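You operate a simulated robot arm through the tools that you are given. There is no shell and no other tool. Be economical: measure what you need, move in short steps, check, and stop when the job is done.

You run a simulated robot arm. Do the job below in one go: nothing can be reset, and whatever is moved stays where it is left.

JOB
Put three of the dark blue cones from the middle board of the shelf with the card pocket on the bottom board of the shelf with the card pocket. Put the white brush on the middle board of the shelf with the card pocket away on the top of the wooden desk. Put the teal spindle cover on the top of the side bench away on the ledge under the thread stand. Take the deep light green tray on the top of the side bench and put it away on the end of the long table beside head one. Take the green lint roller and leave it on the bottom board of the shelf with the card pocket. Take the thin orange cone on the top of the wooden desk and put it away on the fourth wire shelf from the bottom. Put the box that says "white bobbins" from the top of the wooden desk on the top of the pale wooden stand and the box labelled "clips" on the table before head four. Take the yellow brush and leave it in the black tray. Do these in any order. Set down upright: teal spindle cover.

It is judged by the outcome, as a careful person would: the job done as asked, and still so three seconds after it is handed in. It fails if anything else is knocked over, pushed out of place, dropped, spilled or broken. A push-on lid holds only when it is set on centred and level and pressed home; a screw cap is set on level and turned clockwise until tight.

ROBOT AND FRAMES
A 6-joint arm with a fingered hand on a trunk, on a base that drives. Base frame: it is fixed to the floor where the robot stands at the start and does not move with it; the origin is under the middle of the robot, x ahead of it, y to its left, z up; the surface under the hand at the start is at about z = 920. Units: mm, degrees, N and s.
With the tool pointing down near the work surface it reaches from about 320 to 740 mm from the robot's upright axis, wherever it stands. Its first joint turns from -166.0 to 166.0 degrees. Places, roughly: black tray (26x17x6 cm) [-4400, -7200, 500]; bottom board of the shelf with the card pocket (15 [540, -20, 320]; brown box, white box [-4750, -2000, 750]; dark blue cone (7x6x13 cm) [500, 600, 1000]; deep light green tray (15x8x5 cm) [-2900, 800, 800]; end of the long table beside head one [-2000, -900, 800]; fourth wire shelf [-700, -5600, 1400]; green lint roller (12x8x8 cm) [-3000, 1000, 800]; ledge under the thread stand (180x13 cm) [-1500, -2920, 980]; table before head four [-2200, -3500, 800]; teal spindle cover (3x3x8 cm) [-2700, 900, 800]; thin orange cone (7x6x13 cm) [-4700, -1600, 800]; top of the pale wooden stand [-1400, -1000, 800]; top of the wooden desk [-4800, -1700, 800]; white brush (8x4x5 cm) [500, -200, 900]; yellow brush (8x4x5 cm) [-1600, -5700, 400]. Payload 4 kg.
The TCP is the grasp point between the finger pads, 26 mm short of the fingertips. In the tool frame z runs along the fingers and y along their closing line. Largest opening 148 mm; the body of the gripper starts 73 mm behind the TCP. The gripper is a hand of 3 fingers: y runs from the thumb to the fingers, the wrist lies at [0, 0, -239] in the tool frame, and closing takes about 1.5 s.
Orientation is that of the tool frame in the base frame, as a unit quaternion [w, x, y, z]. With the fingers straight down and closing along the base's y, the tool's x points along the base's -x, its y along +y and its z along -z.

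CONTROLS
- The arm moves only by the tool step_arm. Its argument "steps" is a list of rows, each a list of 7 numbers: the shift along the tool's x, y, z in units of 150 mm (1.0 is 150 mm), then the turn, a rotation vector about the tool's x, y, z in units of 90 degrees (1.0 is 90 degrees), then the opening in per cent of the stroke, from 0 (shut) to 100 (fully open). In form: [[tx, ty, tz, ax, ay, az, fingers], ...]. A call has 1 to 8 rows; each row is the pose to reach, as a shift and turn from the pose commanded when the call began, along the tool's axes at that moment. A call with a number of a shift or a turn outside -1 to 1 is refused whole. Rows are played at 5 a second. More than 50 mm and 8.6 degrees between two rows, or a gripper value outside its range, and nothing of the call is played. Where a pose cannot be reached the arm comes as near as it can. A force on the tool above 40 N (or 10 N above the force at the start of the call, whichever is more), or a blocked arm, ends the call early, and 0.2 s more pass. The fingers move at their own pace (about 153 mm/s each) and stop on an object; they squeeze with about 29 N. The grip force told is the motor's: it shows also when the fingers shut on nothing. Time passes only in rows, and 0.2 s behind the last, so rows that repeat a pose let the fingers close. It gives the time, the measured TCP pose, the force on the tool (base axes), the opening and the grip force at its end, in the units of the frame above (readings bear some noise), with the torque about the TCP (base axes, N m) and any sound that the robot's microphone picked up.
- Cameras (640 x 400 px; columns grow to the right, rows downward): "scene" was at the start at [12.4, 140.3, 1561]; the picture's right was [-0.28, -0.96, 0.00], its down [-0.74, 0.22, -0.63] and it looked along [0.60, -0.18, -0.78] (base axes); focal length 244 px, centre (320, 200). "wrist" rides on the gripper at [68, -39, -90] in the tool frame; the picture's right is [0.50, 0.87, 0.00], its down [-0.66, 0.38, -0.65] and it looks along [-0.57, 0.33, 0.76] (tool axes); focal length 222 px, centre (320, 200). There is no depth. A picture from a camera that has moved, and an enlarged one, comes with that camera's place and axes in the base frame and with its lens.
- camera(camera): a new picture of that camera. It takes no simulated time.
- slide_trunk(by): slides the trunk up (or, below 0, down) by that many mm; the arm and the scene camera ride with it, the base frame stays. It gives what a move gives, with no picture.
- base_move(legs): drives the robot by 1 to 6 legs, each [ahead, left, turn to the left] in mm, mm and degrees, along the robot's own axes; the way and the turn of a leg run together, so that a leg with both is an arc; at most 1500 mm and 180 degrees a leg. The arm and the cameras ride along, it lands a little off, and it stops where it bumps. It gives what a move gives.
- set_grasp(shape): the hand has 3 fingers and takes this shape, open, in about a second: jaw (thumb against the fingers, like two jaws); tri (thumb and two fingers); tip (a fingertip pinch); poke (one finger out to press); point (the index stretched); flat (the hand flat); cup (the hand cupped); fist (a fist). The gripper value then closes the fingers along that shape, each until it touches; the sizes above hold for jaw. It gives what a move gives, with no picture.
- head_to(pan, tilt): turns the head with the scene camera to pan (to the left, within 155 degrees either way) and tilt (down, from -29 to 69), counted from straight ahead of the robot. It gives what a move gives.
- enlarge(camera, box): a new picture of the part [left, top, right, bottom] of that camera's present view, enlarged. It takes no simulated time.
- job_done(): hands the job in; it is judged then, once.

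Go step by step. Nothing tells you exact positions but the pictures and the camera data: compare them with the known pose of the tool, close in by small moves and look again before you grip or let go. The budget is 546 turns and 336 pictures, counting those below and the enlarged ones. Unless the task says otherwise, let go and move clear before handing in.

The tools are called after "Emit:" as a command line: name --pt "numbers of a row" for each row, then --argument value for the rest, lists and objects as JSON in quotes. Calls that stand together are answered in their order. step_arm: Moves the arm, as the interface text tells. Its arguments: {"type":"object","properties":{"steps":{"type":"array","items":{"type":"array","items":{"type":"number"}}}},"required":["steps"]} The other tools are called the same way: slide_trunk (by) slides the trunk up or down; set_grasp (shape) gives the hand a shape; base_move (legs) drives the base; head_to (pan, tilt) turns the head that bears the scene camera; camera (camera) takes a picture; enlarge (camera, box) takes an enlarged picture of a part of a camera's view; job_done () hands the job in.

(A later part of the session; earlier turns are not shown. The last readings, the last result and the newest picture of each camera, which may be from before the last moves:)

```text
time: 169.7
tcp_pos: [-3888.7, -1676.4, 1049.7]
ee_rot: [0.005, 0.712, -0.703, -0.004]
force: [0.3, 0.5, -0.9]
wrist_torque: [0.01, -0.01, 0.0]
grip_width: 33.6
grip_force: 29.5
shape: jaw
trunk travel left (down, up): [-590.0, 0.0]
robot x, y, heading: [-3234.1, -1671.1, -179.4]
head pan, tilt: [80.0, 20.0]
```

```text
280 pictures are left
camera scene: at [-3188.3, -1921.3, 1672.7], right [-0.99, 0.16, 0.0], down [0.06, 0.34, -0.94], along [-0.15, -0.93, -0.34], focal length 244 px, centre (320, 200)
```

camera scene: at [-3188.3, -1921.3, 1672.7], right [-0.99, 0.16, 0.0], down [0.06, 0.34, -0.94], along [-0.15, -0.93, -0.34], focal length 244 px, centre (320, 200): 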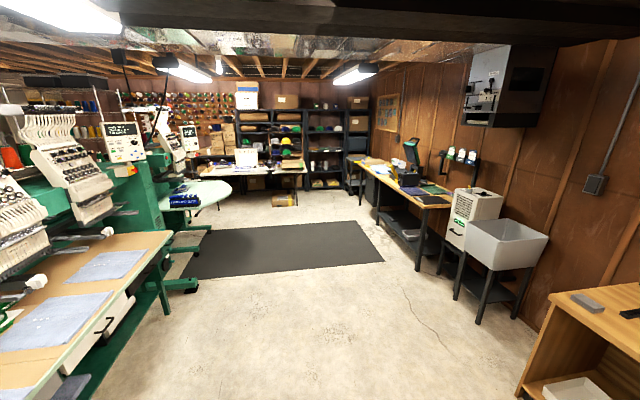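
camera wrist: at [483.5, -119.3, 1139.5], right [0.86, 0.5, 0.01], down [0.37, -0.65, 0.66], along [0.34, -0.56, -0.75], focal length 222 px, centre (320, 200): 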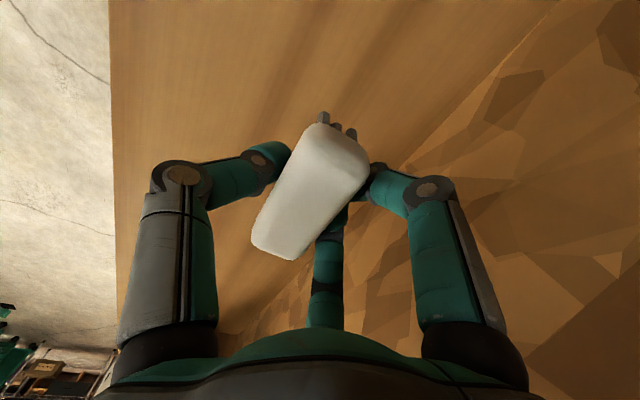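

I enlarge the desk top to identify items.

Emit:
head_to --pan 0 --tilt 25

Emit:
enlarge --camera "scene" --box '[180, 180, 370, 300]'

Emit:
enlarge --camera "scene" --box '[320, 180, 510, 300]'

```text
time: 171.2
tcp_pos: [-3887.6, -1676.5, 1048.6]
ee_rot: [0.004, 0.712, -0.702, -0.004]
force: [0.2, 0.2, 0.0]
wrist_torque: [-0.04, 0.03, -0.01]
grip_width: 33.5
grip_force: 28.6
shape: jaw
trunk travel left (down, up): [-590.0, 0.0]
robot x, y, heading: [-3235.6, -1666.6, -179.2]
head pan, tilt: [0.0, 25.0]
```

```text
3.33 times, centred on (275, 240) of scene
camera zoom: at [-3265.3, -1830.6, 1664.6], right [-0.01, 1.0, 0.0], down [0.42, 0.01, -0.91], along [-0.91, -0.01, -0.42], focal length 812 px, centre (470, 67)
```

zoom: 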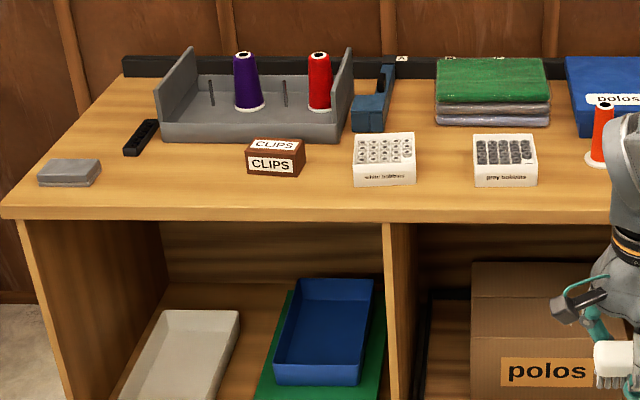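

```text
3.33 times, centred on (415, 240) of scene
camera zoom: at [-3265.3, -1830.6, 1664.6], right [-0.01, 1.0, 0.0], down [0.42, 0.01, -0.91], along [-0.91, -0.01, -0.42], focal length 812 px, centre (3, 67)
```

zoom: 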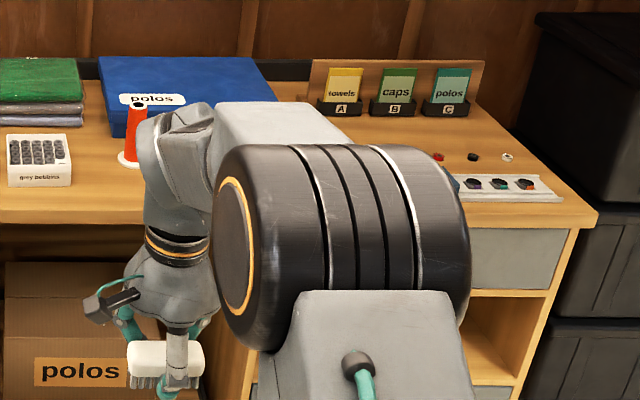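

Desk top is at z≈800; clips, white bobbins, grey bobbins (decoy), orange cone identified. I take the brush to a free spot at right-front of the desk.

Emit:
base_move --legs '[[0, -420, -0.7], [700, 0, 0]]'

Emit:
camera --camera "wrist"

Emit:
head_to --pan 0 --tilt 35

Emit:
camera --camera "scene"

```text
time: 177.2
tcp_pos: [-4590.7, -1243.6, 1049.3]
ee_rot: [-0.005, -0.704, 0.71, 0.005]
force: [0.5, -0.8, -0.9]
wrist_torque: [-0.03, -0.01, 0.0]
grip_width: 33.6
grip_force: 28.8
shape: jaw
trunk travel left (down, up): [-590.0, 0.0]
robot x, y, heading: [-3933.5, -1252.4, 179.5]
head pan, tilt: [0.0, 25.0]
```

```text
277 pictures are left
camera wrist: at [-4550.8, -1313.4, 1139.2], right [-0.87, -0.49, 0.01], down [-0.37, 0.66, 0.66], along [-0.33, 0.57, -0.75], focal length 222 px, centre (320, 200)
```

wrist: 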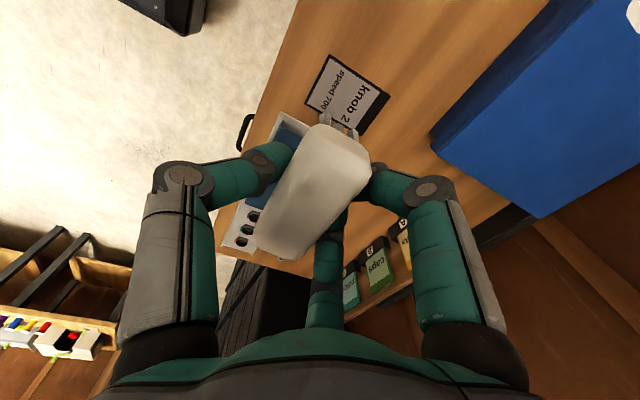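

```text
time: 177.9
tcp_pos: [-4590.3, -1244.2, 1048.6]
ee_rot: [-0.005, -0.705, 0.71, 0.004]
force: [-0.1, 0.3, -0.3]
wrist_torque: [-0.01, 0.02, -0.01]
grip_width: 33.4
grip_force: 29.1
shape: jaw
trunk travel left (down, up): [-590.0, 0.0]
robot x, y, heading: [-3935.4, -1252.1, 179.5]
head pan, tilt: [0.0, 35.0]
```

```text
276 pictures are left
camera scene: at [-3965.9, -1409.0, 1648.9], right [0.01, 1.0, 0.0], down [0.57, 0.0, -0.82], along [-0.82, 0.01, -0.57], focal length 244 px, centre (320, 200)
```

scene: 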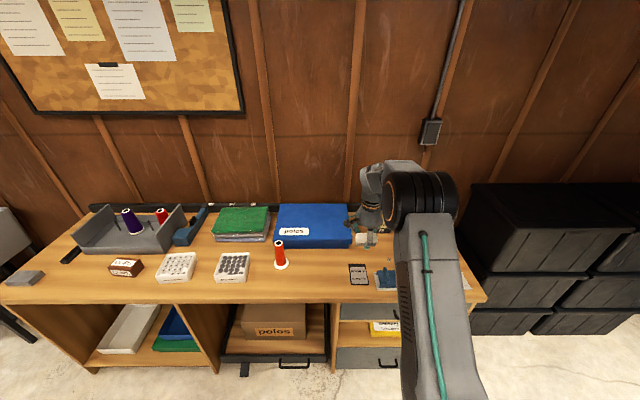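

A card sits there; a clearer gap is between the orange cone and that card, y≈-1400. I shift there and lower.

Emit:
base_move --legs '[[0, 157, 0.5]]'

Emit:
slide_trunk --by -130

Emit:
camera --camera "wrist"

Emit:
camera --camera "scene"

```text
time: 179.3
tcp_pos: [-4590.8, -1408.7, 1049.3]
ee_rot: [0.004, 0.708, -0.706, -0.004]
force: [-0.2, 0.3, -0.9]
wrist_torque: [-0.01, 0.0, 0.01]
grip_width: 33.8
grip_force: 29.0
shape: jaw
trunk travel left (down, up): [-590.0, 0.0]
robot x, y, heading: [-3934.7, -1408.6, -179.8]
head pan, tilt: [0.0, 35.0]
```

```text
time: 180.9
tcp_pos: [-4591.0, -1409.3, 919.2]
ee_rot: [0.004, 0.709, -0.706, -0.004]
force: [0.0, 0.2, -0.8]
wrist_torque: [0.0, -0.04, 0.0]
grip_width: 33.7
grip_force: 28.9
shape: jaw
trunk travel left (down, up): [-460.0, 130.0]
robot x, y, heading: [-3931.6, -1406.1, -179.5]
head pan, tilt: [0.0, 35.0]
```

```text
275 pictures are left
camera wrist: at [-4550.2, -1478.4, 1009.4], right [-0.86, -0.5, 0.01], down [-0.37, 0.65, 0.66], along [-0.34, 0.57, -0.75], focal length 222 px, centre (320, 200)
```

wrist: 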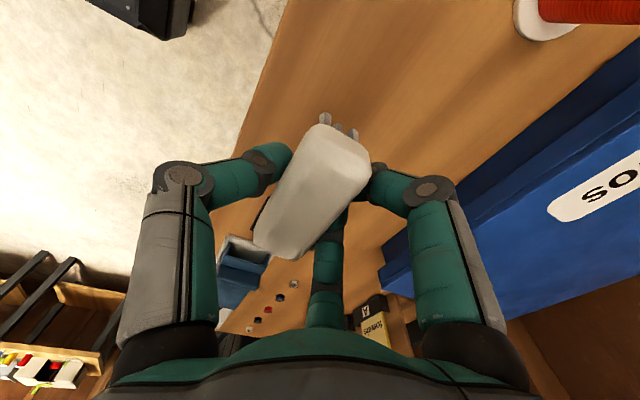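

```text
274 pictures are left
camera scene: at [-3964.5, -1568.3, 1518.9], right [0.0, 1.0, 0.0], down [0.57, 0.0, -0.82], along [-0.82, 0.0, -0.57], focal length 244 px, centre (320, 200)
```

scene: 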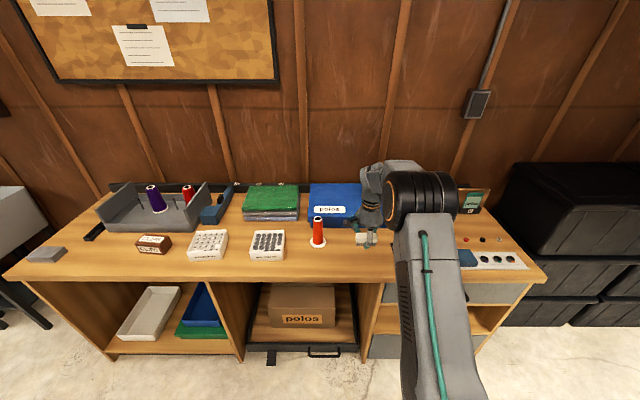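

Emit:
step_arm --pt "0 0 0.2 0 0 0 0" --pt "0 0 0.4 0 0 0 0" --pt "0 0 0.5 0 0 0 0"

Emit:
step_arm --pt "0 0 0.03 0 0 0 0" --pt "0 0 0.03 0 0 0 0"

Emit:
step_arm --pt "0 0 0.03 0 0 0 0" --pt "0 0 0.03 0 0 0 0"

Emit:
enlarge --camera "scene" --box '[320, 190, 420, 260]'

```text
time: 181.7
tcp_pos: [-4592.4, -1409.4, 844.4]
ee_rot: [0.004, 0.708, -0.706, -0.004]
force: [-0.2, 0.0, -0.7]
wrist_torque: [0.02, 0.03, 0.01]
grip_width: 33.2
grip_force: 28.8
shape: jaw
trunk travel left (down, up): [-460.0, 130.0]
robot x, y, heading: [-3938.4, -1406.7, -179.9]
head pan, tilt: [0.0, 35.0]
```

```text
time: 182.3
tcp_pos: [-4590.6, -1409.6, 839.5]
ee_rot: [0.004, 0.709, -0.706, -0.004]
force: [0.9, 0.0, -0.1]
wrist_torque: [0.04, 0.0, 0.02]
grip_width: 33.7
grip_force: 29.4
shape: jaw
trunk travel left (down, up): [-460.0, 130.0]
robot x, y, heading: [-3934.9, -1408.1, -179.7]
head pan, tilt: [0.0, 35.0]
```

```text
time: 182.9
tcp_pos: [-4590.8, -1409.4, 835.6]
ee_rot: [0.004, 0.708, -0.706, -0.004]
force: [0.5, -0.3, -0.3]
wrist_torque: [-0.05, 0.03, -0.03]
grip_width: 33.6
grip_force: 29.0
shape: jaw
trunk travel left (down, up): [-460.0, 130.0]
robot x, y, heading: [-3932.4, -1406.6, -179.9]
head pan, tilt: [0.0, 35.0]
```

```text
5.71 times, centred on (370, 225) of scene
camera zoom: at [-3964.7, -1568.3, 1518.9], right [0.0, 1.0, 0.0], down [0.57, 0.0, -0.82], along [-0.82, 0.0, -0.57], focal length 1393 px, centre (34, 57)
```

zoom: 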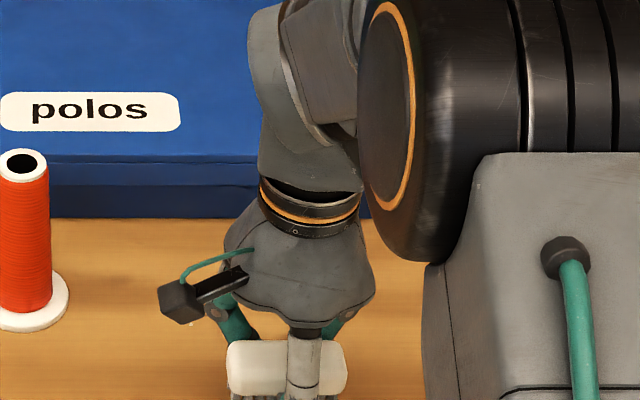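

Emit:
step_arm --pt "0 0 0.025 0 0 0 0" --pt "0 0 0.025 0 0 0 0"

Emit:
step_arm --pt "0 0 0.025 0 0 0 0" --pt "0 0 0.025 0 0 0 0"

Emit:
enlarge --camera "scene" --box '[330, 215, 410, 265]'

```text
time: 183.5
tcp_pos: [-4591.8, -1409.7, 831.6]
ee_rot: [0.005, 0.708, -0.706, -0.005]
force: [0.7, 1.0, -0.5]
wrist_torque: [0.02, 0.01, 0.03]
grip_width: 33.4
grip_force: 28.9
shape: jaw
trunk travel left (down, up): [-460.0, 130.0]
robot x, y, heading: [-3933.9, -1407.7, -179.7]
head pan, tilt: [0.0, 35.0]
```

```text
time: 184.1
tcp_pos: [-4592.1, -1408.9, 826.1]
ee_rot: [0.004, 0.708, -0.706, -0.004]
force: [-0.2, 1.0, -1.0]
wrist_torque: [-0.02, 0.02, -0.04]
grip_width: 33.7
grip_force: 28.7
shape: jaw
trunk travel left (down, up): [-460.0, 130.0]
robot x, y, heading: [-3935.0, -1407.0, -179.8]
head pan, tilt: [0.0, 35.0]
```

```text
8.00 times, centred on (370, 240) of scene
camera zoom: at [-3964.6, -1568.3, 1518.9], right [0.0, 1.0, 0.0], down [0.57, 0.0, -0.82], along [-0.82, 0.0, -0.57], focal length 1950 px, centre (-80, -120)
```

zoom: 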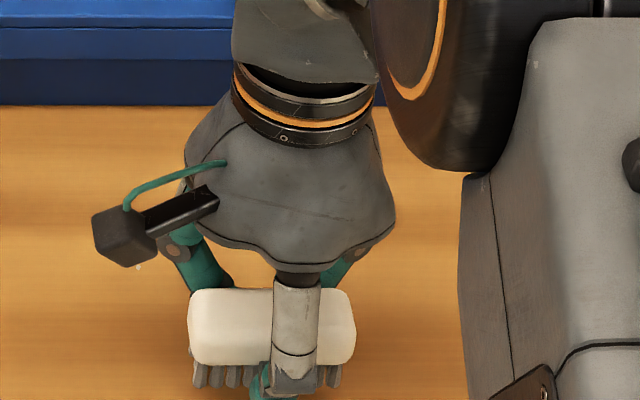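

Emit:
step_arm --pt "0 0 0.025 0 0 0 0" --pt "0 0 0.025 0 0 0 0"

Emit:
step_arm --pt "0 0 0.025 0 0 0 0" --pt "0 0 0.025 0 0 0 0"

Emit:
step_arm --pt "0 0 0.025 0 0 0 0" --pt "0 0 0.025 0 0 0 0"

Emit:
enlarge --camera "scene" --box '[330, 215, 410, 265]'

```text
time: 184.7
tcp_pos: [-4592.4, -1410.1, 822.9]
ee_rot: [0.005, 0.708, -0.706, -0.004]
force: [-0.4, 1.1, -0.9]
wrist_torque: [-0.02, -0.03, 0.02]
grip_width: 33.8
grip_force: 29.0
shape: jaw
trunk travel left (down, up): [-460.0, 130.0]
robot x, y, heading: [-3934.1, -1411.1, -179.7]
head pan, tilt: [0.0, 35.0]
```

```text
time: 185.3
tcp_pos: [-4592.7, -1409.7, 818.9]
ee_rot: [0.004, 0.708, -0.706, -0.003]
force: [-0.5, 0.4, -0.7]
wrist_torque: [0.01, -0.02, 0.04]
grip_width: 33.5
grip_force: 29.0
shape: jaw
trunk travel left (down, up): [-460.0, 130.0]
robot x, y, heading: [-3936.1, -1407.2, -179.8]
head pan, tilt: [0.0, 35.0]
```

```text
time: 185.9
tcp_pos: [-4592.7, -1408.3, 816.5]
ee_rot: [0.004, 0.709, -0.705, -0.005]
force: [0.2, 0.1, -0.4]
wrist_torque: [-0.06, 0.0, -0.03]
grip_width: 33.5
grip_force: 29.4
shape: jaw
trunk travel left (down, up): [-460.0, 130.0]
robot x, y, heading: [-3936.8, -1405.7, -179.7]
head pan, tilt: [0.0, 35.0]
```

```text
8.00 times, centred on (370, 240) of scene
camera zoom: at [-3964.6, -1568.3, 1518.9], right [0.0, 1.0, 0.0], down [0.57, 0.0, -0.82], along [-0.82, 0.0, -0.57], focal length 1950 px, centre (-80, -120)
```

zoom: 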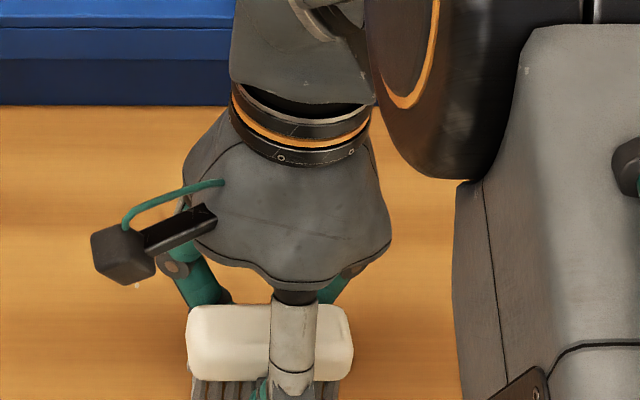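

Emit:
step_arm --pt "0 0 0.02 0 0 0 0" --pt "0 0 0.04 0 0 0 0" --pt "0 0 0.05 0 0 0 0"

Emit:
step_arm --pt "0 0 0.02 0 0 0 0" --pt "0 0 0.04 0 0 0 0" --pt "0 0 0.05 0 0 0 0"

Emit:
camera --camera "wrist"

Emit:
camera --camera "scene"

```text
time: 186.7
tcp_pos: [-4590.8, -1409.1, 809.0]
ee_rot: [0.004, 0.708, -0.706, -0.005]
force: [0.2, 0.0, -0.9]
wrist_torque: [0.0, 0.0, 0.0]
grip_width: 33.4
grip_force: 29.4
shape: jaw
trunk travel left (down, up): [-460.0, 130.0]
robot x, y, heading: [-3935.7, -1407.9, -179.8]
head pan, tilt: [0.0, 35.0]
```

```text
time: 187.5
tcp_pos: [-4590.9, -1410.2, 805.3]
ee_rot: [0.007, 0.707, -0.707, -0.006]
force: [6.9, 3.4, 33.7]
wrist_torque: [0.04, -1.05, 0.06]
grip_width: 35.7
grip_force: 29.5
shape: jaw
trunk travel left (down, up): [-460.0, 130.0]
robot x, y, heading: [-3932.9, -1410.2, -179.6]
head pan, tilt: [0.0, 35.0]
```

```text
270 pictures are left
camera wrist: at [-4550.3, -1478.2, 895.0], right [-0.86, -0.5, 0.02], down [-0.37, 0.65, 0.66], along [-0.34, 0.57, -0.75], focal length 222 px, centre (320, 200)
```

wrist: 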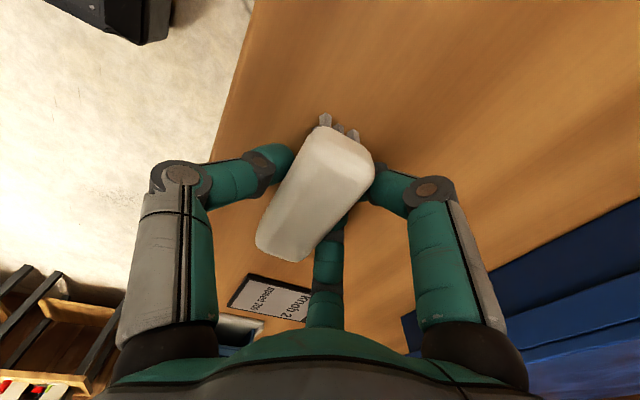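

```text
269 pictures are left
camera scene: at [-3961.0, -1568.1, 1519.5], right [0.0, 1.0, 0.0], down [0.57, 0.0, -0.82], along [-0.82, 0.0, -0.57], focal length 244 px, centre (320, 200)
```

scene: 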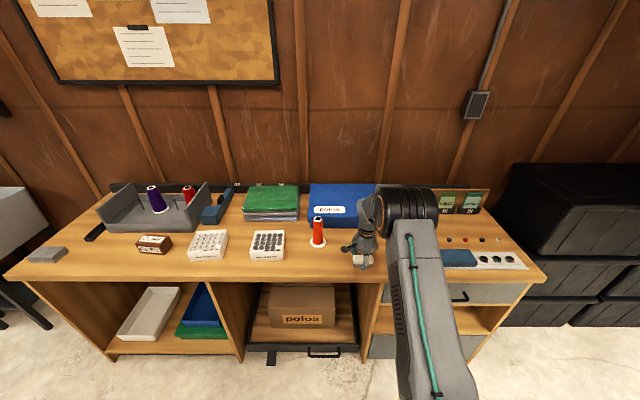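

Contact at TCP 806 → desk top ≈780. Release and lift.

Emit:
step_arm --pt "0 0 -0.02 0 0 0 0" --pt "0 0 -0.02 0 0 0 30" --pt "0 0 -0.02 0 0 0 60" --pt "0 0 -0.02 0 0 0 80" --pt "0 0 -0.02 0 0 0 80" --pt "0 0 -0.02 0 0 0 80"

Emit:
step_arm --pt "0 0 -0.3 0 0 0 80" --pt "0 0 -0.6 0 0 0 80" --pt "0 0 -0.9 0 0 0 80" --pt "0 0 -1.0 0 0 0 80"

Emit:
slide_trunk --by 130

Emit:
camera --camera "wrist"

```text
time: 188.9
tcp_pos: [-4593.0, -1409.4, 806.5]
ee_rot: [0.005, 0.708, -0.706, -0.006]
force: [-10.7, -2.9, 36.0]
wrist_torque: [0.0, -1.6, -0.12]
grip_width: 117.0
grip_force: 0.1
shape: jaw
trunk travel left (down, up): [-460.0, 130.0]
robot x, y, heading: [-3936.2, -1406.1, -179.6]
head pan, tilt: [0.0, 35.0]
```

```text
time: 189.9
tcp_pos: [-4589.7, -1409.3, 955.1]
ee_rot: [0.005, 0.709, -0.705, -0.004]
force: [-0.2, -0.2, 0.7]
wrist_torque: [0.0, -0.02, 0.01]
grip_width: 118.1
grip_force: 0.1
shape: jaw
trunk travel left (down, up): [-460.0, 130.0]
robot x, y, heading: [-3934.0, -1409.1, -179.7]
head pan, tilt: [0.0, 35.0]
```

```text
time: 191.5
tcp_pos: [-4589.7, -1410.1, 1084.8]
ee_rot: [0.004, 0.708, -0.706, -0.004]
force: [0.1, 0.0, 0.3]
wrist_torque: [0.02, 0.03, 0.0]
grip_width: 118.1
grip_force: 0.0
shape: jaw
trunk travel left (down, up): [-590.0, 0.0]
robot x, y, heading: [-3933.7, -1406.6, -179.9]
head pan, tilt: [0.0, 35.0]
```

```text
268 pictures are left
camera wrist: at [-4550.0, -1478.7, 1174.5], right [-0.86, -0.5, 0.01], down [-0.37, 0.65, 0.66], along [-0.34, 0.57, -0.75], focal length 222 px, centre (320, 200)
```

wrist: 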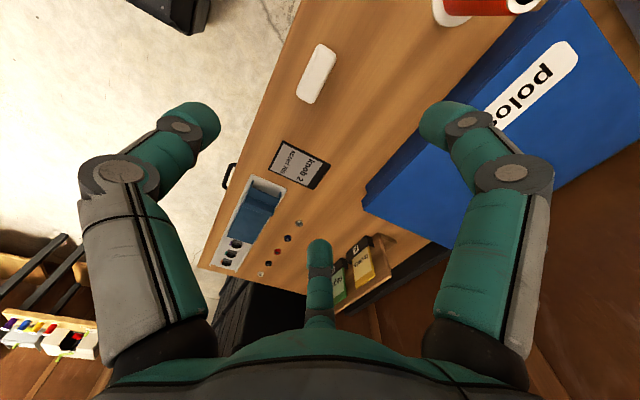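

Brush is down on the desk. Now the "white bobbins" box: I move above it for a look.

Emit:
base_move --legs '[[0, 605, -0.2]]'

Emit:
camera --camera "wrist"

Emit:
camera --camera "scene"

```text
time: 194.9
tcp_pos: [-4587.0, -2021.9, 1083.7]
ee_rot: [0.005, 0.709, -0.706, -0.004]
force: [-0.1, 0.6, -1.3]
wrist_torque: [0.02, 0.02, -0.04]
grip_width: 118.3
grip_force: 0.0
shape: jaw
trunk travel left (down, up): [-590.0, 0.0]
robot x, y, heading: [-3933.6, -2016.9, -179.8]
head pan, tilt: [0.0, 35.0]
```

```text
267 pictures are left
camera wrist: at [-4547.2, -2090.2, 1174.5], right [-0.86, -0.5, 0.01], down [-0.37, 0.65, 0.66], along [-0.34, 0.56, -0.75], focal length 222 px, centre (320, 200)
```

wrist: 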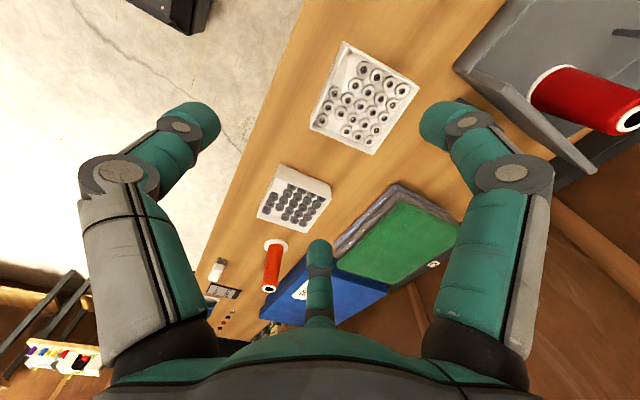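

```text
266 pictures are left
camera scene: at [-3961.6, -2178.7, 1648.8], right [-0.01, 1.0, 0.0], down [0.57, 0.0, -0.82], along [-0.82, 0.0, -0.57], focal length 244 px, centre (320, 200)
```

scene: 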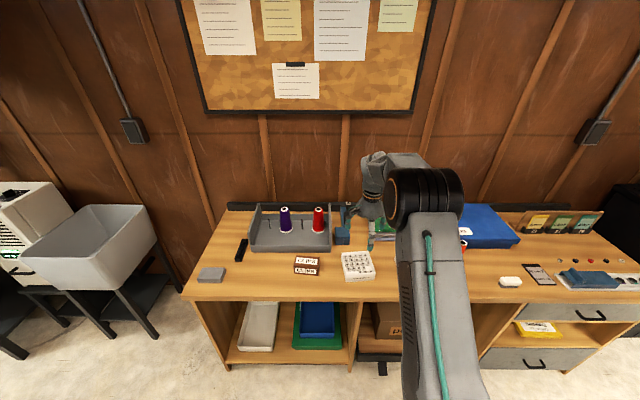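

The box is ~120 mm square at about (-4663, -2024). I move above it and fully open the hand for a closer look.

Emit:
step_arm --pt "0 0.25 0.2 0 0 0 100" --pt "0 0.5 0.4 0 0 0 100" --pt "0 0.5 0.7 0 0 0 100" --pt "0 0.5 0.8 0 0 0 100"

Emit:
camera --camera "wrist"

Emit:
enlarge --camera "scene" --box '[280, 190, 420, 290]'

```text
time: 195.9
tcp_pos: [-4664.1, -2020.8, 965.3]
ee_rot: [0.005, 0.709, -0.705, -0.004]
force: [0.4, 0.0, 0.4]
wrist_torque: [-0.03, 0.0, 0.04]
grip_width: 147.9
grip_force: 0.2
shape: jaw
trunk travel left (down, up): [-590.0, 0.0]
robot x, y, heading: [-3934.4, -2019.1, -179.8]
head pan, tilt: [0.0, 35.0]
```

```text
265 pictures are left
camera wrist: at [-4624.5, -2090.0, 1054.6], right [-0.86, -0.5, 0.01], down [-0.37, 0.65, 0.66], along [-0.34, 0.56, -0.75], focal length 222 px, centre (320, 200)
```

wrist: 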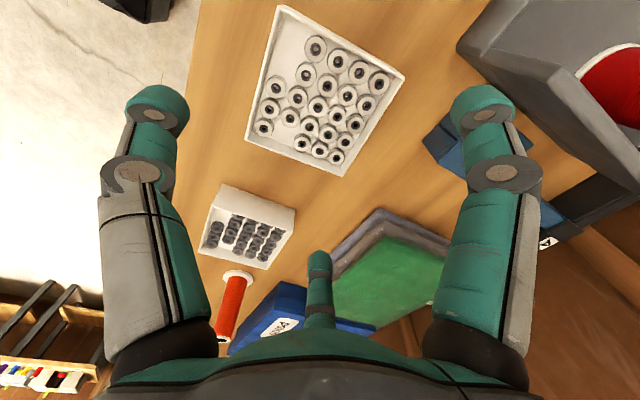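

```text
4.00 times, centred on (350, 240) of scene
camera zoom: at [-3961.6, -2178.4, 1648.9], right [-0.01, 1.0, 0.0], down [0.57, 0.0, -0.82], along [-0.82, 0.0, -0.57], focal length 975 px, centre (200, 40)
```

zoom: 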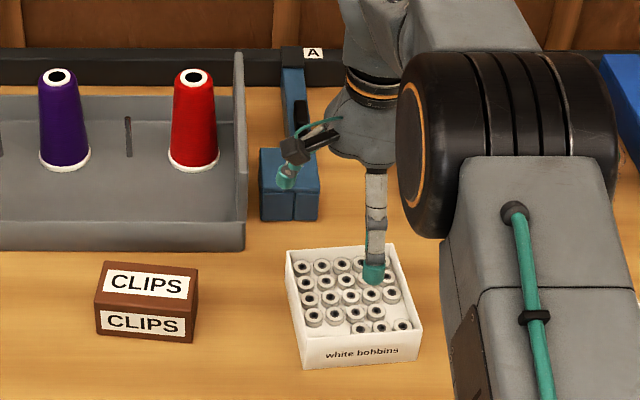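

The box is a 120 mm open square with loose bobbins, yawed ~5.5°. The jaw clearance is tight, so I check the other hand shapes' openings while hovering.

Emit:
set_grasp --shape "tri"

Emit:
camera --camera "wrist"

Emit:
set_grasp --shape "tip"

Emit:
camera --camera "wrist"

Emit:
set_grasp --shape "cup"

Emit:
camera --camera "wrist"

Emit:
set_grasp --shape "jaw"

```text
time: 196.8
tcp_pos: [-4663.9, -2021.3, 964.8]
ee_rot: [0.005, 0.709, -0.705, -0.004]
force: [-0.3, -0.3, 0.2]
wrist_torque: [0.03, -0.01, 0.03]
grip_width: 147.8
grip_force: 0.0
shape: tri
trunk travel left (down, up): [-590.0, 0.0]
robot x, y, heading: [-3935.2, -2020.0, -179.9]
head pan, tilt: [0.0, 35.0]
```

```text
263 pictures are left
camera wrist: at [-4624.4, -2090.0, 1054.9], right [-0.86, -0.5, 0.01], down [-0.37, 0.65, 0.66], along [-0.34, 0.56, -0.75], focal length 222 px, centre (320, 200)
```

wrist: 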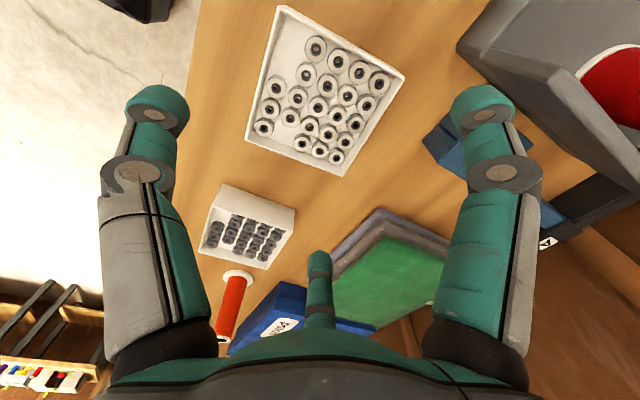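

```text
time: 197.7
tcp_pos: [-4664.9, -2021.2, 964.0]
ee_rot: [0.004, 0.709, -0.706, -0.004]
force: [-0.5, -0.5, -0.2]
wrist_torque: [0.01, 0.02, 0.01]
grip_width: 148.1
grip_force: 0.1
shape: tip
trunk travel left (down, up): [-590.0, 0.0]
robot x, y, heading: [-3931.6, -2019.9, -179.9]
head pan, tilt: [0.0, 35.0]
```

```text
262 pictures are left
camera wrist: at [-4624.4, -2090.0, 1054.8], right [-0.86, -0.5, 0.01], down [-0.37, 0.65, 0.66], along [-0.34, 0.56, -0.75], focal length 222 px, centre (320, 200)
```

wrist: 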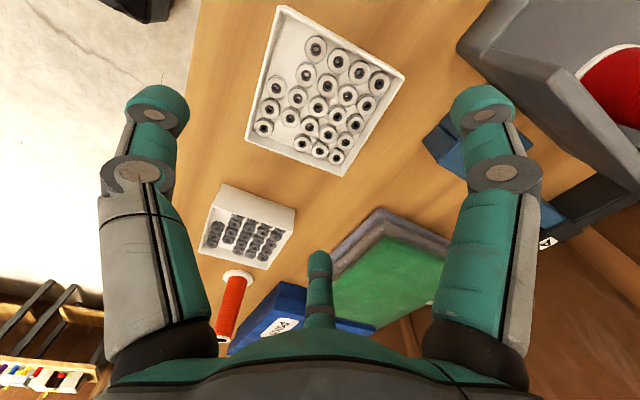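

```text
time: 198.6
tcp_pos: [-4664.6, -2019.7, 965.3]
ee_rot: [0.003, 0.709, -0.705, -0.004]
force: [0.2, -0.4, 0.8]
wrist_torque: [-0.01, -0.04, -0.01]
grip_width: 60.1
grip_force: 0.0
shape: cup
trunk travel left (down, up): [-590.0, 0.0]
robot x, y, heading: [-3934.7, -2017.1, -179.6]
head pan, tilt: [0.0, 35.0]
```

```text
261 pictures are left
camera wrist: at [-4624.3, -2090.1, 1054.8], right [-0.86, -0.5, 0.01], down [-0.37, 0.65, 0.66], along [-0.34, 0.56, -0.75], focal length 222 px, centre (320, 200)
```

wrist: 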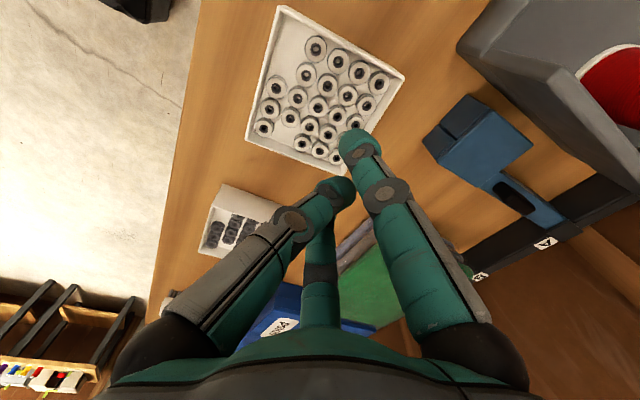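

```text
time: 199.5
tcp_pos: [-4664.2, -2021.5, 965.0]
ee_rot: [0.004, 0.709, -0.706, -0.006]
force: [-0.8, -0.2, 0.1]
wrist_torque: [0.04, 0.03, -0.01]
grip_width: 147.9
grip_force: 0.1
shape: jaw
trunk travel left (down, up): [-590.0, 0.0]
robot x, y, heading: [-3932.1, -2019.1, -179.7]
head pan, tilt: [0.0, 35.0]
```

Jaw is the widest; I yaw the hand to match the box, descend partway and re-measure.

Emit:
step_arm --pt "0 0 0.2 0 0 -0.06 100" --pt "0.01 0.02 0.35 0 0 -0.06 100"

Emit:
camera --camera "wrist"

```text
time: 200.1
tcp_pos: [-4668.0, -2023.3, 911.9]
ee_rot: [0.004, 0.742, -0.671, -0.005]
force: [0.5, 0.2, 0.2]
wrist_torque: [-0.01, 0.06, 0.0]
grip_width: 148.0
grip_force: 0.1
shape: jaw
trunk travel left (down, up): [-590.0, 0.0]
robot x, y, heading: [-3935.2, -2013.9, -179.5]
head pan, tilt: [0.0, 35.0]
```

```text
260 pictures are left
camera wrist: at [-4622.2, -2087.6, 1002.2], right [-0.81, -0.58, 0.01], down [-0.43, 0.61, 0.66], along [-0.39, 0.53, -0.75], focal length 222 px, centre (320, 200)
```

wrist: 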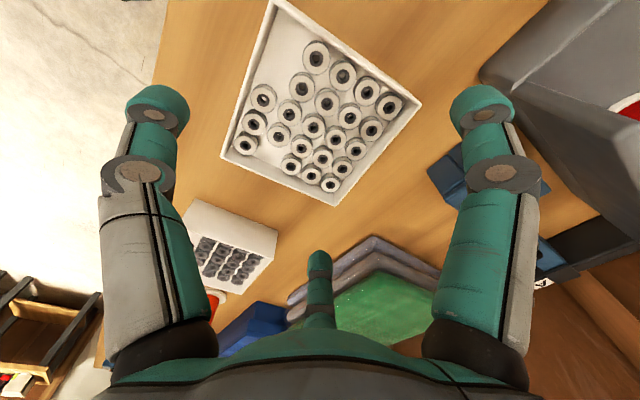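

Re-measure says shift about (-3, -5) mm in tool axes; then descend around the box.

Emit:
step_arm --pt "-0.02 -0.035 0.1 0 0 0 100" --pt "-0.02 -0.035 0.3 0 0 0 100" --pt "-0.02 -0.035 0.4 0 0 0 100"

Emit:
camera --camera "wrist"

```text
time: 200.9
tcp_pos: [-4663.5, -2020.7, 853.1]
ee_rot: [0.004, 0.741, -0.671, -0.005]
force: [-0.3, 0.0, 0.8]
wrist_torque: [-0.02, 0.0, -0.04]
grip_width: 148.0
grip_force: 0.1
shape: jaw
trunk travel left (down, up): [-590.0, 0.0]
robot x, y, heading: [-3931.7, -2017.6, -180.0]
head pan, tilt: [0.0, 35.0]
```

```text
259 pictures are left
camera wrist: at [-4616.9, -2084.6, 942.5], right [-0.81, -0.58, 0.01], down [-0.43, 0.61, 0.66], along [-0.39, 0.53, -0.75], focal length 222 px, centre (320, 200)
```

wrist: 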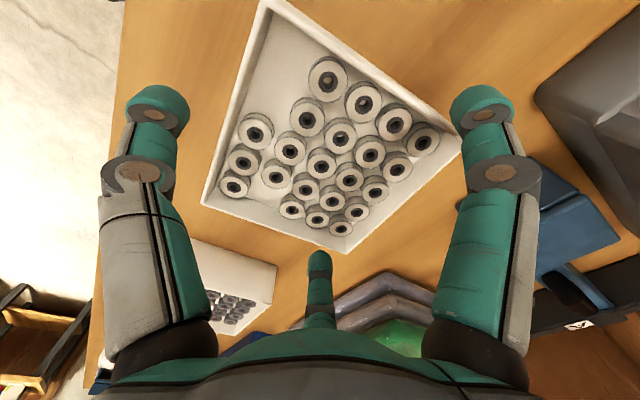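

Perfectly centred now. Descend and close.

Emit:
step_arm --pt "0 0 0.1 0 0 0 100" --pt "0 0 0.2 0 0 0 100" --pt "0 0 0.25 0 0 0 100"

Emit:
step_arm --pt "0 0 0 0 0 0 85" --pt "0 0 0 0 0 0 70" --pt "0 0 0 0 0 0 60" --pt "0 0 0 0 0 0 0" --pt "0 0 0 0 0 0 0" --pt "0 0 0 0 0 0 0"

Emit:
camera --camera "wrist"

```text
time: 201.7
tcp_pos: [-4663.5, -2020.4, 816.8]
ee_rot: [0.006, 0.741, -0.671, -0.005]
force: [0.3, -0.2, 8.7]
wrist_torque: [-0.07, 0.34, 0.06]
grip_width: 148.2
grip_force: 0.1
shape: jaw
trunk travel left (down, up): [-590.0, 0.0]
robot x, y, heading: [-3930.2, -2015.5, -179.9]
head pan, tilt: [0.0, 35.0]
```

```text
time: 203.1
tcp_pos: [-4664.8, -2019.6, 815.4]
ee_rot: [0.004, 0.742, -0.671, -0.004]
force: [0.4, -0.1, 3.6]
wrist_torque: [-0.01, -0.08, -0.01]
grip_width: 118.3
grip_force: 28.6
shape: jaw
trunk travel left (down, up): [-590.0, 0.0]
robot x, y, heading: [-3936.1, -2019.8, -179.9]
head pan, tilt: [0.0, 35.0]
```

```text
258 pictures are left
camera wrist: at [-4617.4, -2084.6, 905.6], right [-0.81, -0.58, 0.01], down [-0.43, 0.61, 0.66], along [-0.39, 0.53, -0.75], focal length 222 px, centre (320, 200)
```

wrist: 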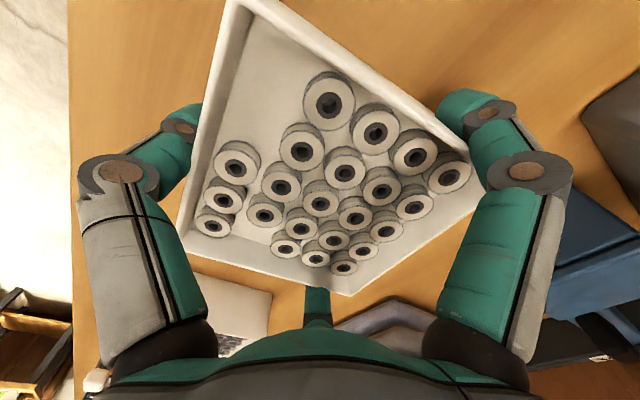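

Emit:
step_arm --pt "0 0 -0.05 0 0 0 0" --pt "0 0 -0.12 0 0 0 0" --pt "0 0 -0.25 0 0 0 0"

Emit:
camera --camera "wrist"

Emit:
enlarge --camera "scene" --box '[280, 190, 420, 290]'

```text
time: 203.9
tcp_pos: [-4663.3, -2019.5, 852.2]
ee_rot: [0.004, 0.742, -0.671, -0.005]
force: [0.3, 0.1, -4.7]
wrist_torque: [-0.01, 0.04, 0.0]
grip_width: 118.7
grip_force: 29.2
shape: jaw
trunk travel left (down, up): [-590.0, 0.0]
robot x, y, heading: [-3934.2, -2019.7, -179.7]
head pan, tilt: [0.0, 35.0]
```

```text
257 pictures are left
camera wrist: at [-4617.1, -2084.7, 942.6], right [-0.81, -0.58, 0.01], down [-0.43, 0.61, 0.66], along [-0.39, 0.53, -0.75], focal length 222 px, centre (320, 200)
```

wrist: 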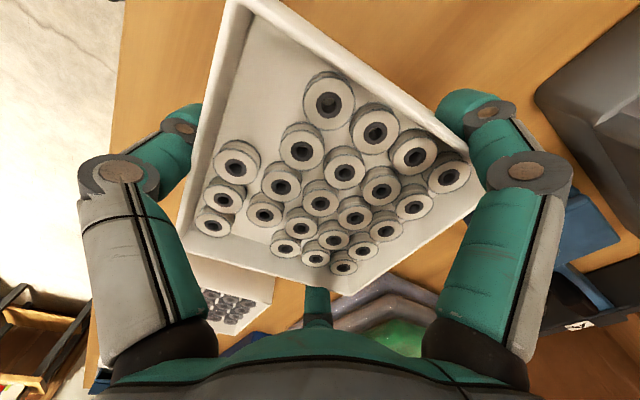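

```text
4.00 times, centred on (350, 240) of scene
camera zoom: at [-3962.1, -2178.4, 1648.8], right [-0.01, 1.0, 0.0], down [0.57, 0.0, -0.82], along [-0.82, 0.0, -0.57], focal length 975 px, centre (200, 40)
```

zoom: 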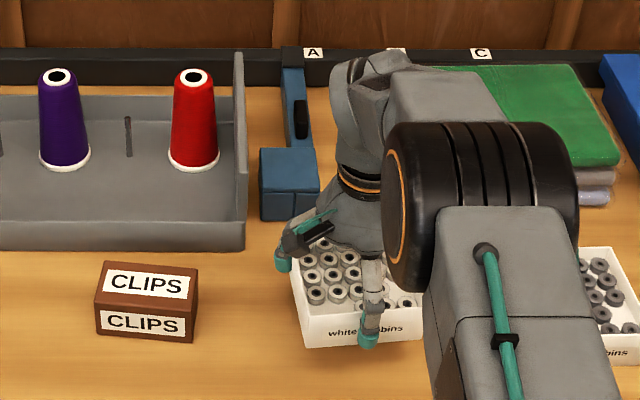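

Box is level and held. I raise it to carry height and drive back to the stand along the aisle (same heading).

Emit:
step_arm --pt "0 -0.1 -0.25 0 0 0 0" --pt "0 -0.2 -0.5 0 0 0 0" --pt "0 -0.3 -0.75 0 0 0 0" --pt "0 -0.4 -1.0 0 0 0 0"

Emit:
step_arm --pt "0 -0.1 -0.2 0 0 0 0" --pt "0 -0.1 -0.3 0 0 0 0"

Emit:
base_move --legs '[[-700, 0, -0.2], [0, -1100, 0], [0, -1050, 0]]'

Emit:
camera --camera "wrist"

```text
time: 204.9
tcp_pos: [-4600.6, -2014.5, 1001.6]
ee_rot: [0.004, 0.742, -0.671, -0.006]
force: [0.5, 0.3, -4.9]
wrist_torque: [-0.02, 0.0, -0.02]
grip_width: 118.7
grip_force: 28.4
shape: jaw
trunk travel left (down, up): [-590.0, 0.0]
robot x, y, heading: [-3937.6, -2016.4, -179.6]
head pan, tilt: [0.0, 35.0]
```

```text
time: 205.5
tcp_pos: [-4586.7, -2013.0, 1047.9]
ee_rot: [0.005, 0.741, -0.672, -0.004]
force: [1.3, 0.3, -3.6]
wrist_torque: [0.01, 0.01, 0.02]
grip_width: 118.7
grip_force: 28.5
shape: jaw
trunk travel left (down, up): [-590.0, 0.0]
robot x, y, heading: [-3933.0, -2018.8, -179.9]
head pan, tilt: [0.0, 35.0]
```

```text
time: 219.7
tcp_pos: [-3883.3, 149.5, 1045.8]
ee_rot: [0.004, 0.739, -0.674, -0.005]
force: [0.0, -0.2, -4.2]
wrist_torque: [0.01, -0.01, -0.03]
grip_width: 118.6
grip_force: 29.0
shape: jaw
trunk travel left (down, up): [-590.0, 0.0]
robot x, y, heading: [-3227.5, 139.4, 179.9]
head pan, tilt: [0.0, 35.0]
```

```text
255 pictures are left
camera wrist: at [-3837.4, 85.8, 1137.0], right [-0.82, -0.58, 0.01], down [-0.43, 0.62, 0.66], along [-0.39, 0.53, -0.75], focal length 222 px, centre (320, 200)
```

wrist: 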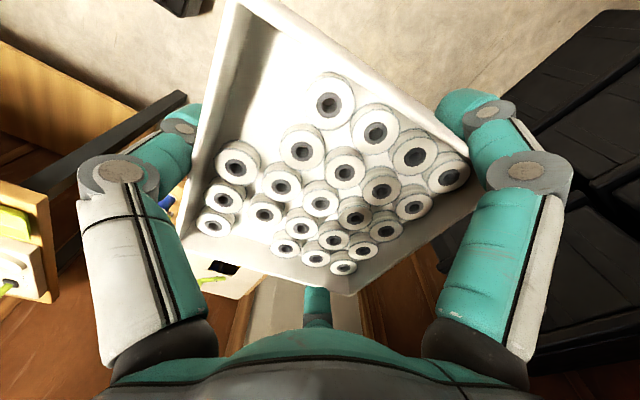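

Emit:
base_move --legs '[[-1300, 0, 0], [-1200, 0, 0], [0, 1100, 0]]'

Emit:
head_to --pan 0 --tilt 40

Emit:
camera --camera "scene"

```text
time: 237.1
tcp_pos: [-1376.4, -935.2, 1047.9]
ee_rot: [0.005, 0.743, -0.669, -0.005]
force: [-0.1, 1.0, -4.2]
wrist_torque: [-0.03, 0.02, 0.0]
grip_width: 118.6
grip_force: 28.6
shape: jaw
trunk travel left (down, up): [-590.0, 0.0]
robot x, y, heading: [-721.5, -945.5, -179.5]
head pan, tilt: [0.0, 35.0]
```

```text
time: 237.7
tcp_pos: [-1374.8, -936.9, 1045.9]
ee_rot: [0.004, 0.743, -0.669, -0.005]
force: [0.1, 0.7, -4.4]
wrist_torque: [0.01, 0.01, -0.01]
grip_width: 118.6
grip_force: 29.3
shape: jaw
trunk travel left (down, up): [-590.0, 0.0]
robot x, y, heading: [-726.0, -937.3, -179.5]
head pan, tilt: [0.0, 40.0]
```

```text
254 pictures are left
camera scene: at [-746.7, -1098.7, 1641.3], right [-0.01, 1.0, 0.0], down [0.64, 0.01, -0.77], along [-0.77, -0.01, -0.64], focal length 244 px, centre (320, 200)
```

scene: 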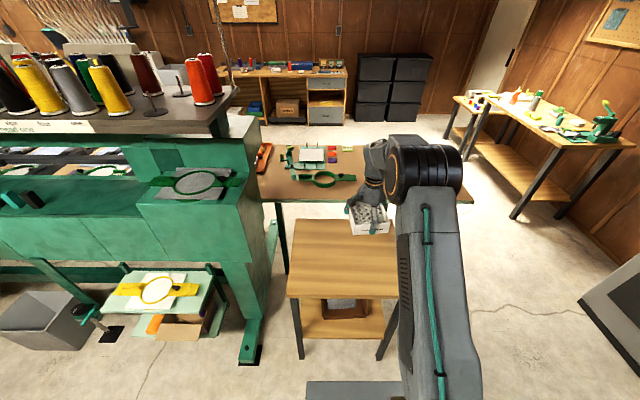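

Stand top ≈750 at x −1657..−1228, y −1240..−750. I shift left 90 and lower the trunk.

Emit:
base_move --legs '[[0, 90, -0.5]]'

Emit:
slide_trunk --by -200

Emit:
camera --camera "wrist"

Emit:
camera --camera "scene"

```text
time: 238.8
tcp_pos: [-1375.3, -1022.8, 1046.5]
ee_rot: [0.004, 0.74, -0.673, -0.004]
force: [0.5, 0.2, -4.3]
wrist_torque: [0.0, 0.0, 0.03]
grip_width: 118.6
grip_force: 29.4
shape: jaw
trunk travel left (down, up): [-590.0, 0.0]
robot x, y, heading: [-722.0, -1029.4, -180.1]
head pan, tilt: [0.0, 40.0]
```

```text
time: 241.0
tcp_pos: [-1374.6, -1023.3, 847.2]
ee_rot: [0.004, 0.741, -0.672, -0.005]
force: [0.4, -0.4, -3.7]
wrist_torque: [0.0, 0.04, -0.01]
grip_width: 118.4
grip_force: 28.9
shape: jaw
trunk travel left (down, up): [-390.0, 200.0]
robot x, y, heading: [-722.1, -1030.7, -179.8]
head pan, tilt: [0.0, 40.0]
```

```text
253 pictures are left
camera wrist: at [-1328.2, -1087.1, 937.0], right [-0.81, -0.58, 0.01], down [-0.43, 0.62, 0.66], along [-0.39, 0.53, -0.75], focal length 222 px, centre (320, 200)
```

wrist: 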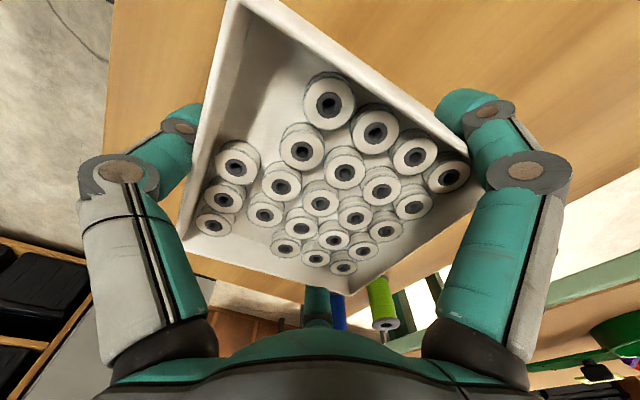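

```text
252 pictures are left
camera scene: at [-747.3, -1189.4, 1441.3], right [0.0, 1.0, 0.0], down [0.64, 0.0, -0.77], along [-0.77, 0.0, -0.64], focal length 244 px, centre (320, 200)
```

scene: 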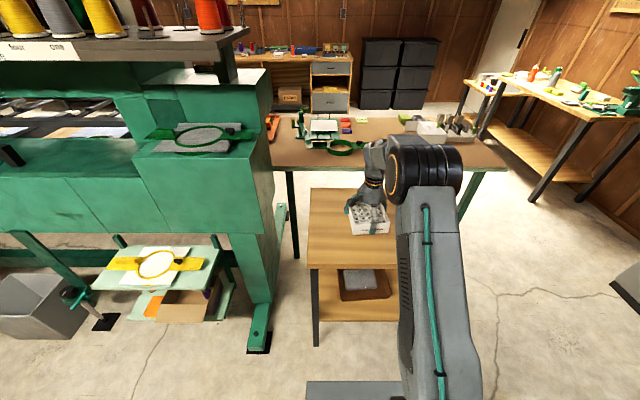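

Emit:
step_arm --pt "0 0 0.1 0 0 0 0" --pt "0 0 0.2 0 0 0 0" --pt "0 0 0.3 0 0 0 0"

Emit:
step_arm --pt "0 0 0.03 0 0 0 0" --pt "0 0 0.04 0 0 0 0"

Emit:
enlarge --camera "scene" --box '[310, 180, 420, 280]'

```text
time: 241.8
tcp_pos: [-1374.2, -1021.8, 801.3]
ee_rot: [0.004, 0.741, -0.672, -0.004]
force: [0.7, -0.3, -3.4]
wrist_torque: [0.01, 0.0, 0.01]
grip_width: 118.5
grip_force: 28.9
shape: jaw
trunk travel left (down, up): [-390.0, 200.0]
robot x, y, heading: [-723.0, -1033.2, -180.0]
head pan, tilt: [0.0, 40.0]
```

```text
time: 242.4
tcp_pos: [-1374.8, -1022.2, 795.9]
ee_rot: [0.004, 0.74, -0.672, -0.005]
force: [-0.3, 0.0, -2.2]
wrist_torque: [0.0, -0.12, 0.01]
grip_width: 118.6
grip_force: 29.4
shape: jaw
trunk travel left (down, up): [-390.0, 200.0]
robot x, y, heading: [-722.7, -1026.2, -180.1]
head pan, tilt: [0.0, 40.0]
```

```text
4.00 times, centred on (365, 230) of scene
camera zoom: at [-747.2, -1189.4, 1441.4], right [0.0, 1.0, 0.0], down [0.64, 0.0, -0.77], along [-0.77, 0.0, -0.64], focal length 975 px, centre (140, 80)
```

zoom: 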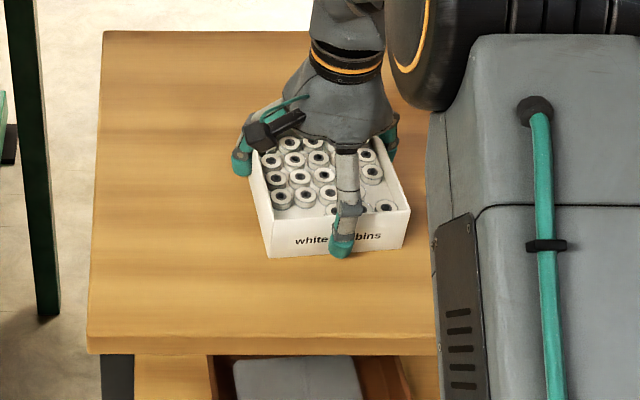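

Emit:
step_arm --pt "0 0 0.01 0 0 0 0" --pt "0 0 0.015 0 0 0 0"

Emit:
step_arm --pt "0 0 0.01 0 0 0 0" --pt "0 0 0.015 0 0 0 0"

```text
time: 243.0
tcp_pos: [-1375.1, -1022.2, 796.0]
ee_rot: [0.005, 0.74, -0.672, -0.006]
force: [-0.3, -1.1, 13.1]
wrist_torque: [-0.03, -0.31, -0.01]
grip_width: 118.6
grip_force: 28.8
shape: jaw
trunk travel left (down, up): [-390.0, 200.0]
robot x, y, heading: [-724.2, -1031.6, -179.8]
head pan, tilt: [0.0, 40.0]
```

```text
time: 243.6
tcp_pos: [-1375.6, -1021.5, 794.2]
ee_rot: [0.005, 0.74, -0.672, -0.007]
force: [-0.1, -0.5, 31.3]
wrist_torque: [-0.07, -0.3, -0.05]
grip_width: 118.0
grip_force: 28.5
shape: jaw
trunk travel left (down, up): [-390.0, 200.0]
robot x, y, heading: [-721.7, -1028.1, -179.7]
head pan, tilt: [0.0, 40.0]
```

Set down. I relieve the pressure, open fully and rise straight up.

Emit:
step_arm --pt "0 0 -0.015 0 0 0 0" --pt "0 0 -0.015 0 0 0 85" --pt "0 0 -0.015 0 0 0 100" --pt "0 0 -0.015 0 0 0 100" --pt "0 0 -0.015 0 0 0 100"

Emit:
step_arm --pt "0 0 -0.15 0 0 0 100" --pt "0 0 -0.4 0 0 0 100" --pt "0 0 -0.7 0 0 0 100" --pt "0 0 -1.0 0 0 0 100"

Emit:
slide_trunk --by 150

Emit:
camera --camera "wrist"

```text
time: 244.8
tcp_pos: [-1374.1, -1022.1, 792.5]
ee_rot: [0.004, 0.74, -0.673, -0.004]
force: [2.0, -0.1, 5.2]
wrist_torque: [-0.03, 0.18, -0.03]
grip_width: 148.0
grip_force: 0.1
shape: jaw
trunk travel left (down, up): [-390.0, 200.0]
robot x, y, heading: [-724.9, -1028.8, -180.0]
head pan, tilt: [0.0, 40.0]
```

```text
time: 245.8
tcp_pos: [-1373.6, -1022.7, 944.5]
ee_rot: [0.004, 0.741, -0.672, -0.005]
force: [-0.5, -0.4, 0.3]
wrist_torque: [0.03, 0.01, -0.02]
grip_width: 148.0
grip_force: 0.0
shape: jaw
trunk travel left (down, up): [-390.0, 200.0]
robot x, y, heading: [-721.7, -1026.7, -180.1]
head pan, tilt: [0.0, 40.0]
```

```text
time: 247.6
tcp_pos: [-1373.6, -1022.2, 1093.0]
ee_rot: [0.004, 0.74, -0.673, -0.004]
force: [-0.3, -0.1, 0.3]
wrist_torque: [-0.02, 0.0, 0.01]
grip_width: 148.2
grip_force: 0.1
shape: jaw
trunk travel left (down, up): [-540.0, 50.0]
robot x, y, heading: [-716.2, -1029.3, -180.1]
head pan, tilt: [0.0, 40.0]
```

```text
250 pictures are left
camera wrist: at [-1327.4, -1087.4, 1183.9], right [-0.81, -0.58, 0.01], down [-0.43, 0.62, 0.66], along [-0.39, 0.53, -0.75], focal length 222 px, centre (320, 200)
```

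wrist: 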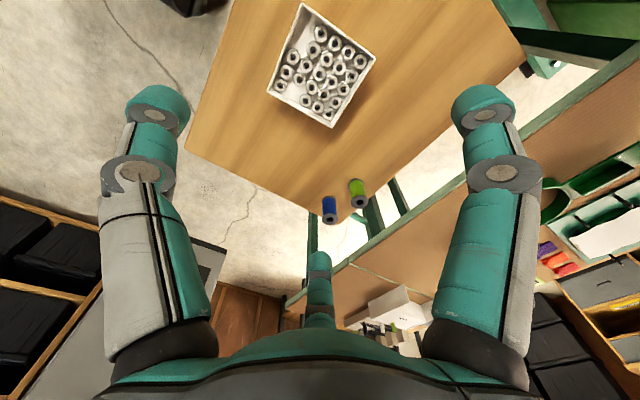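

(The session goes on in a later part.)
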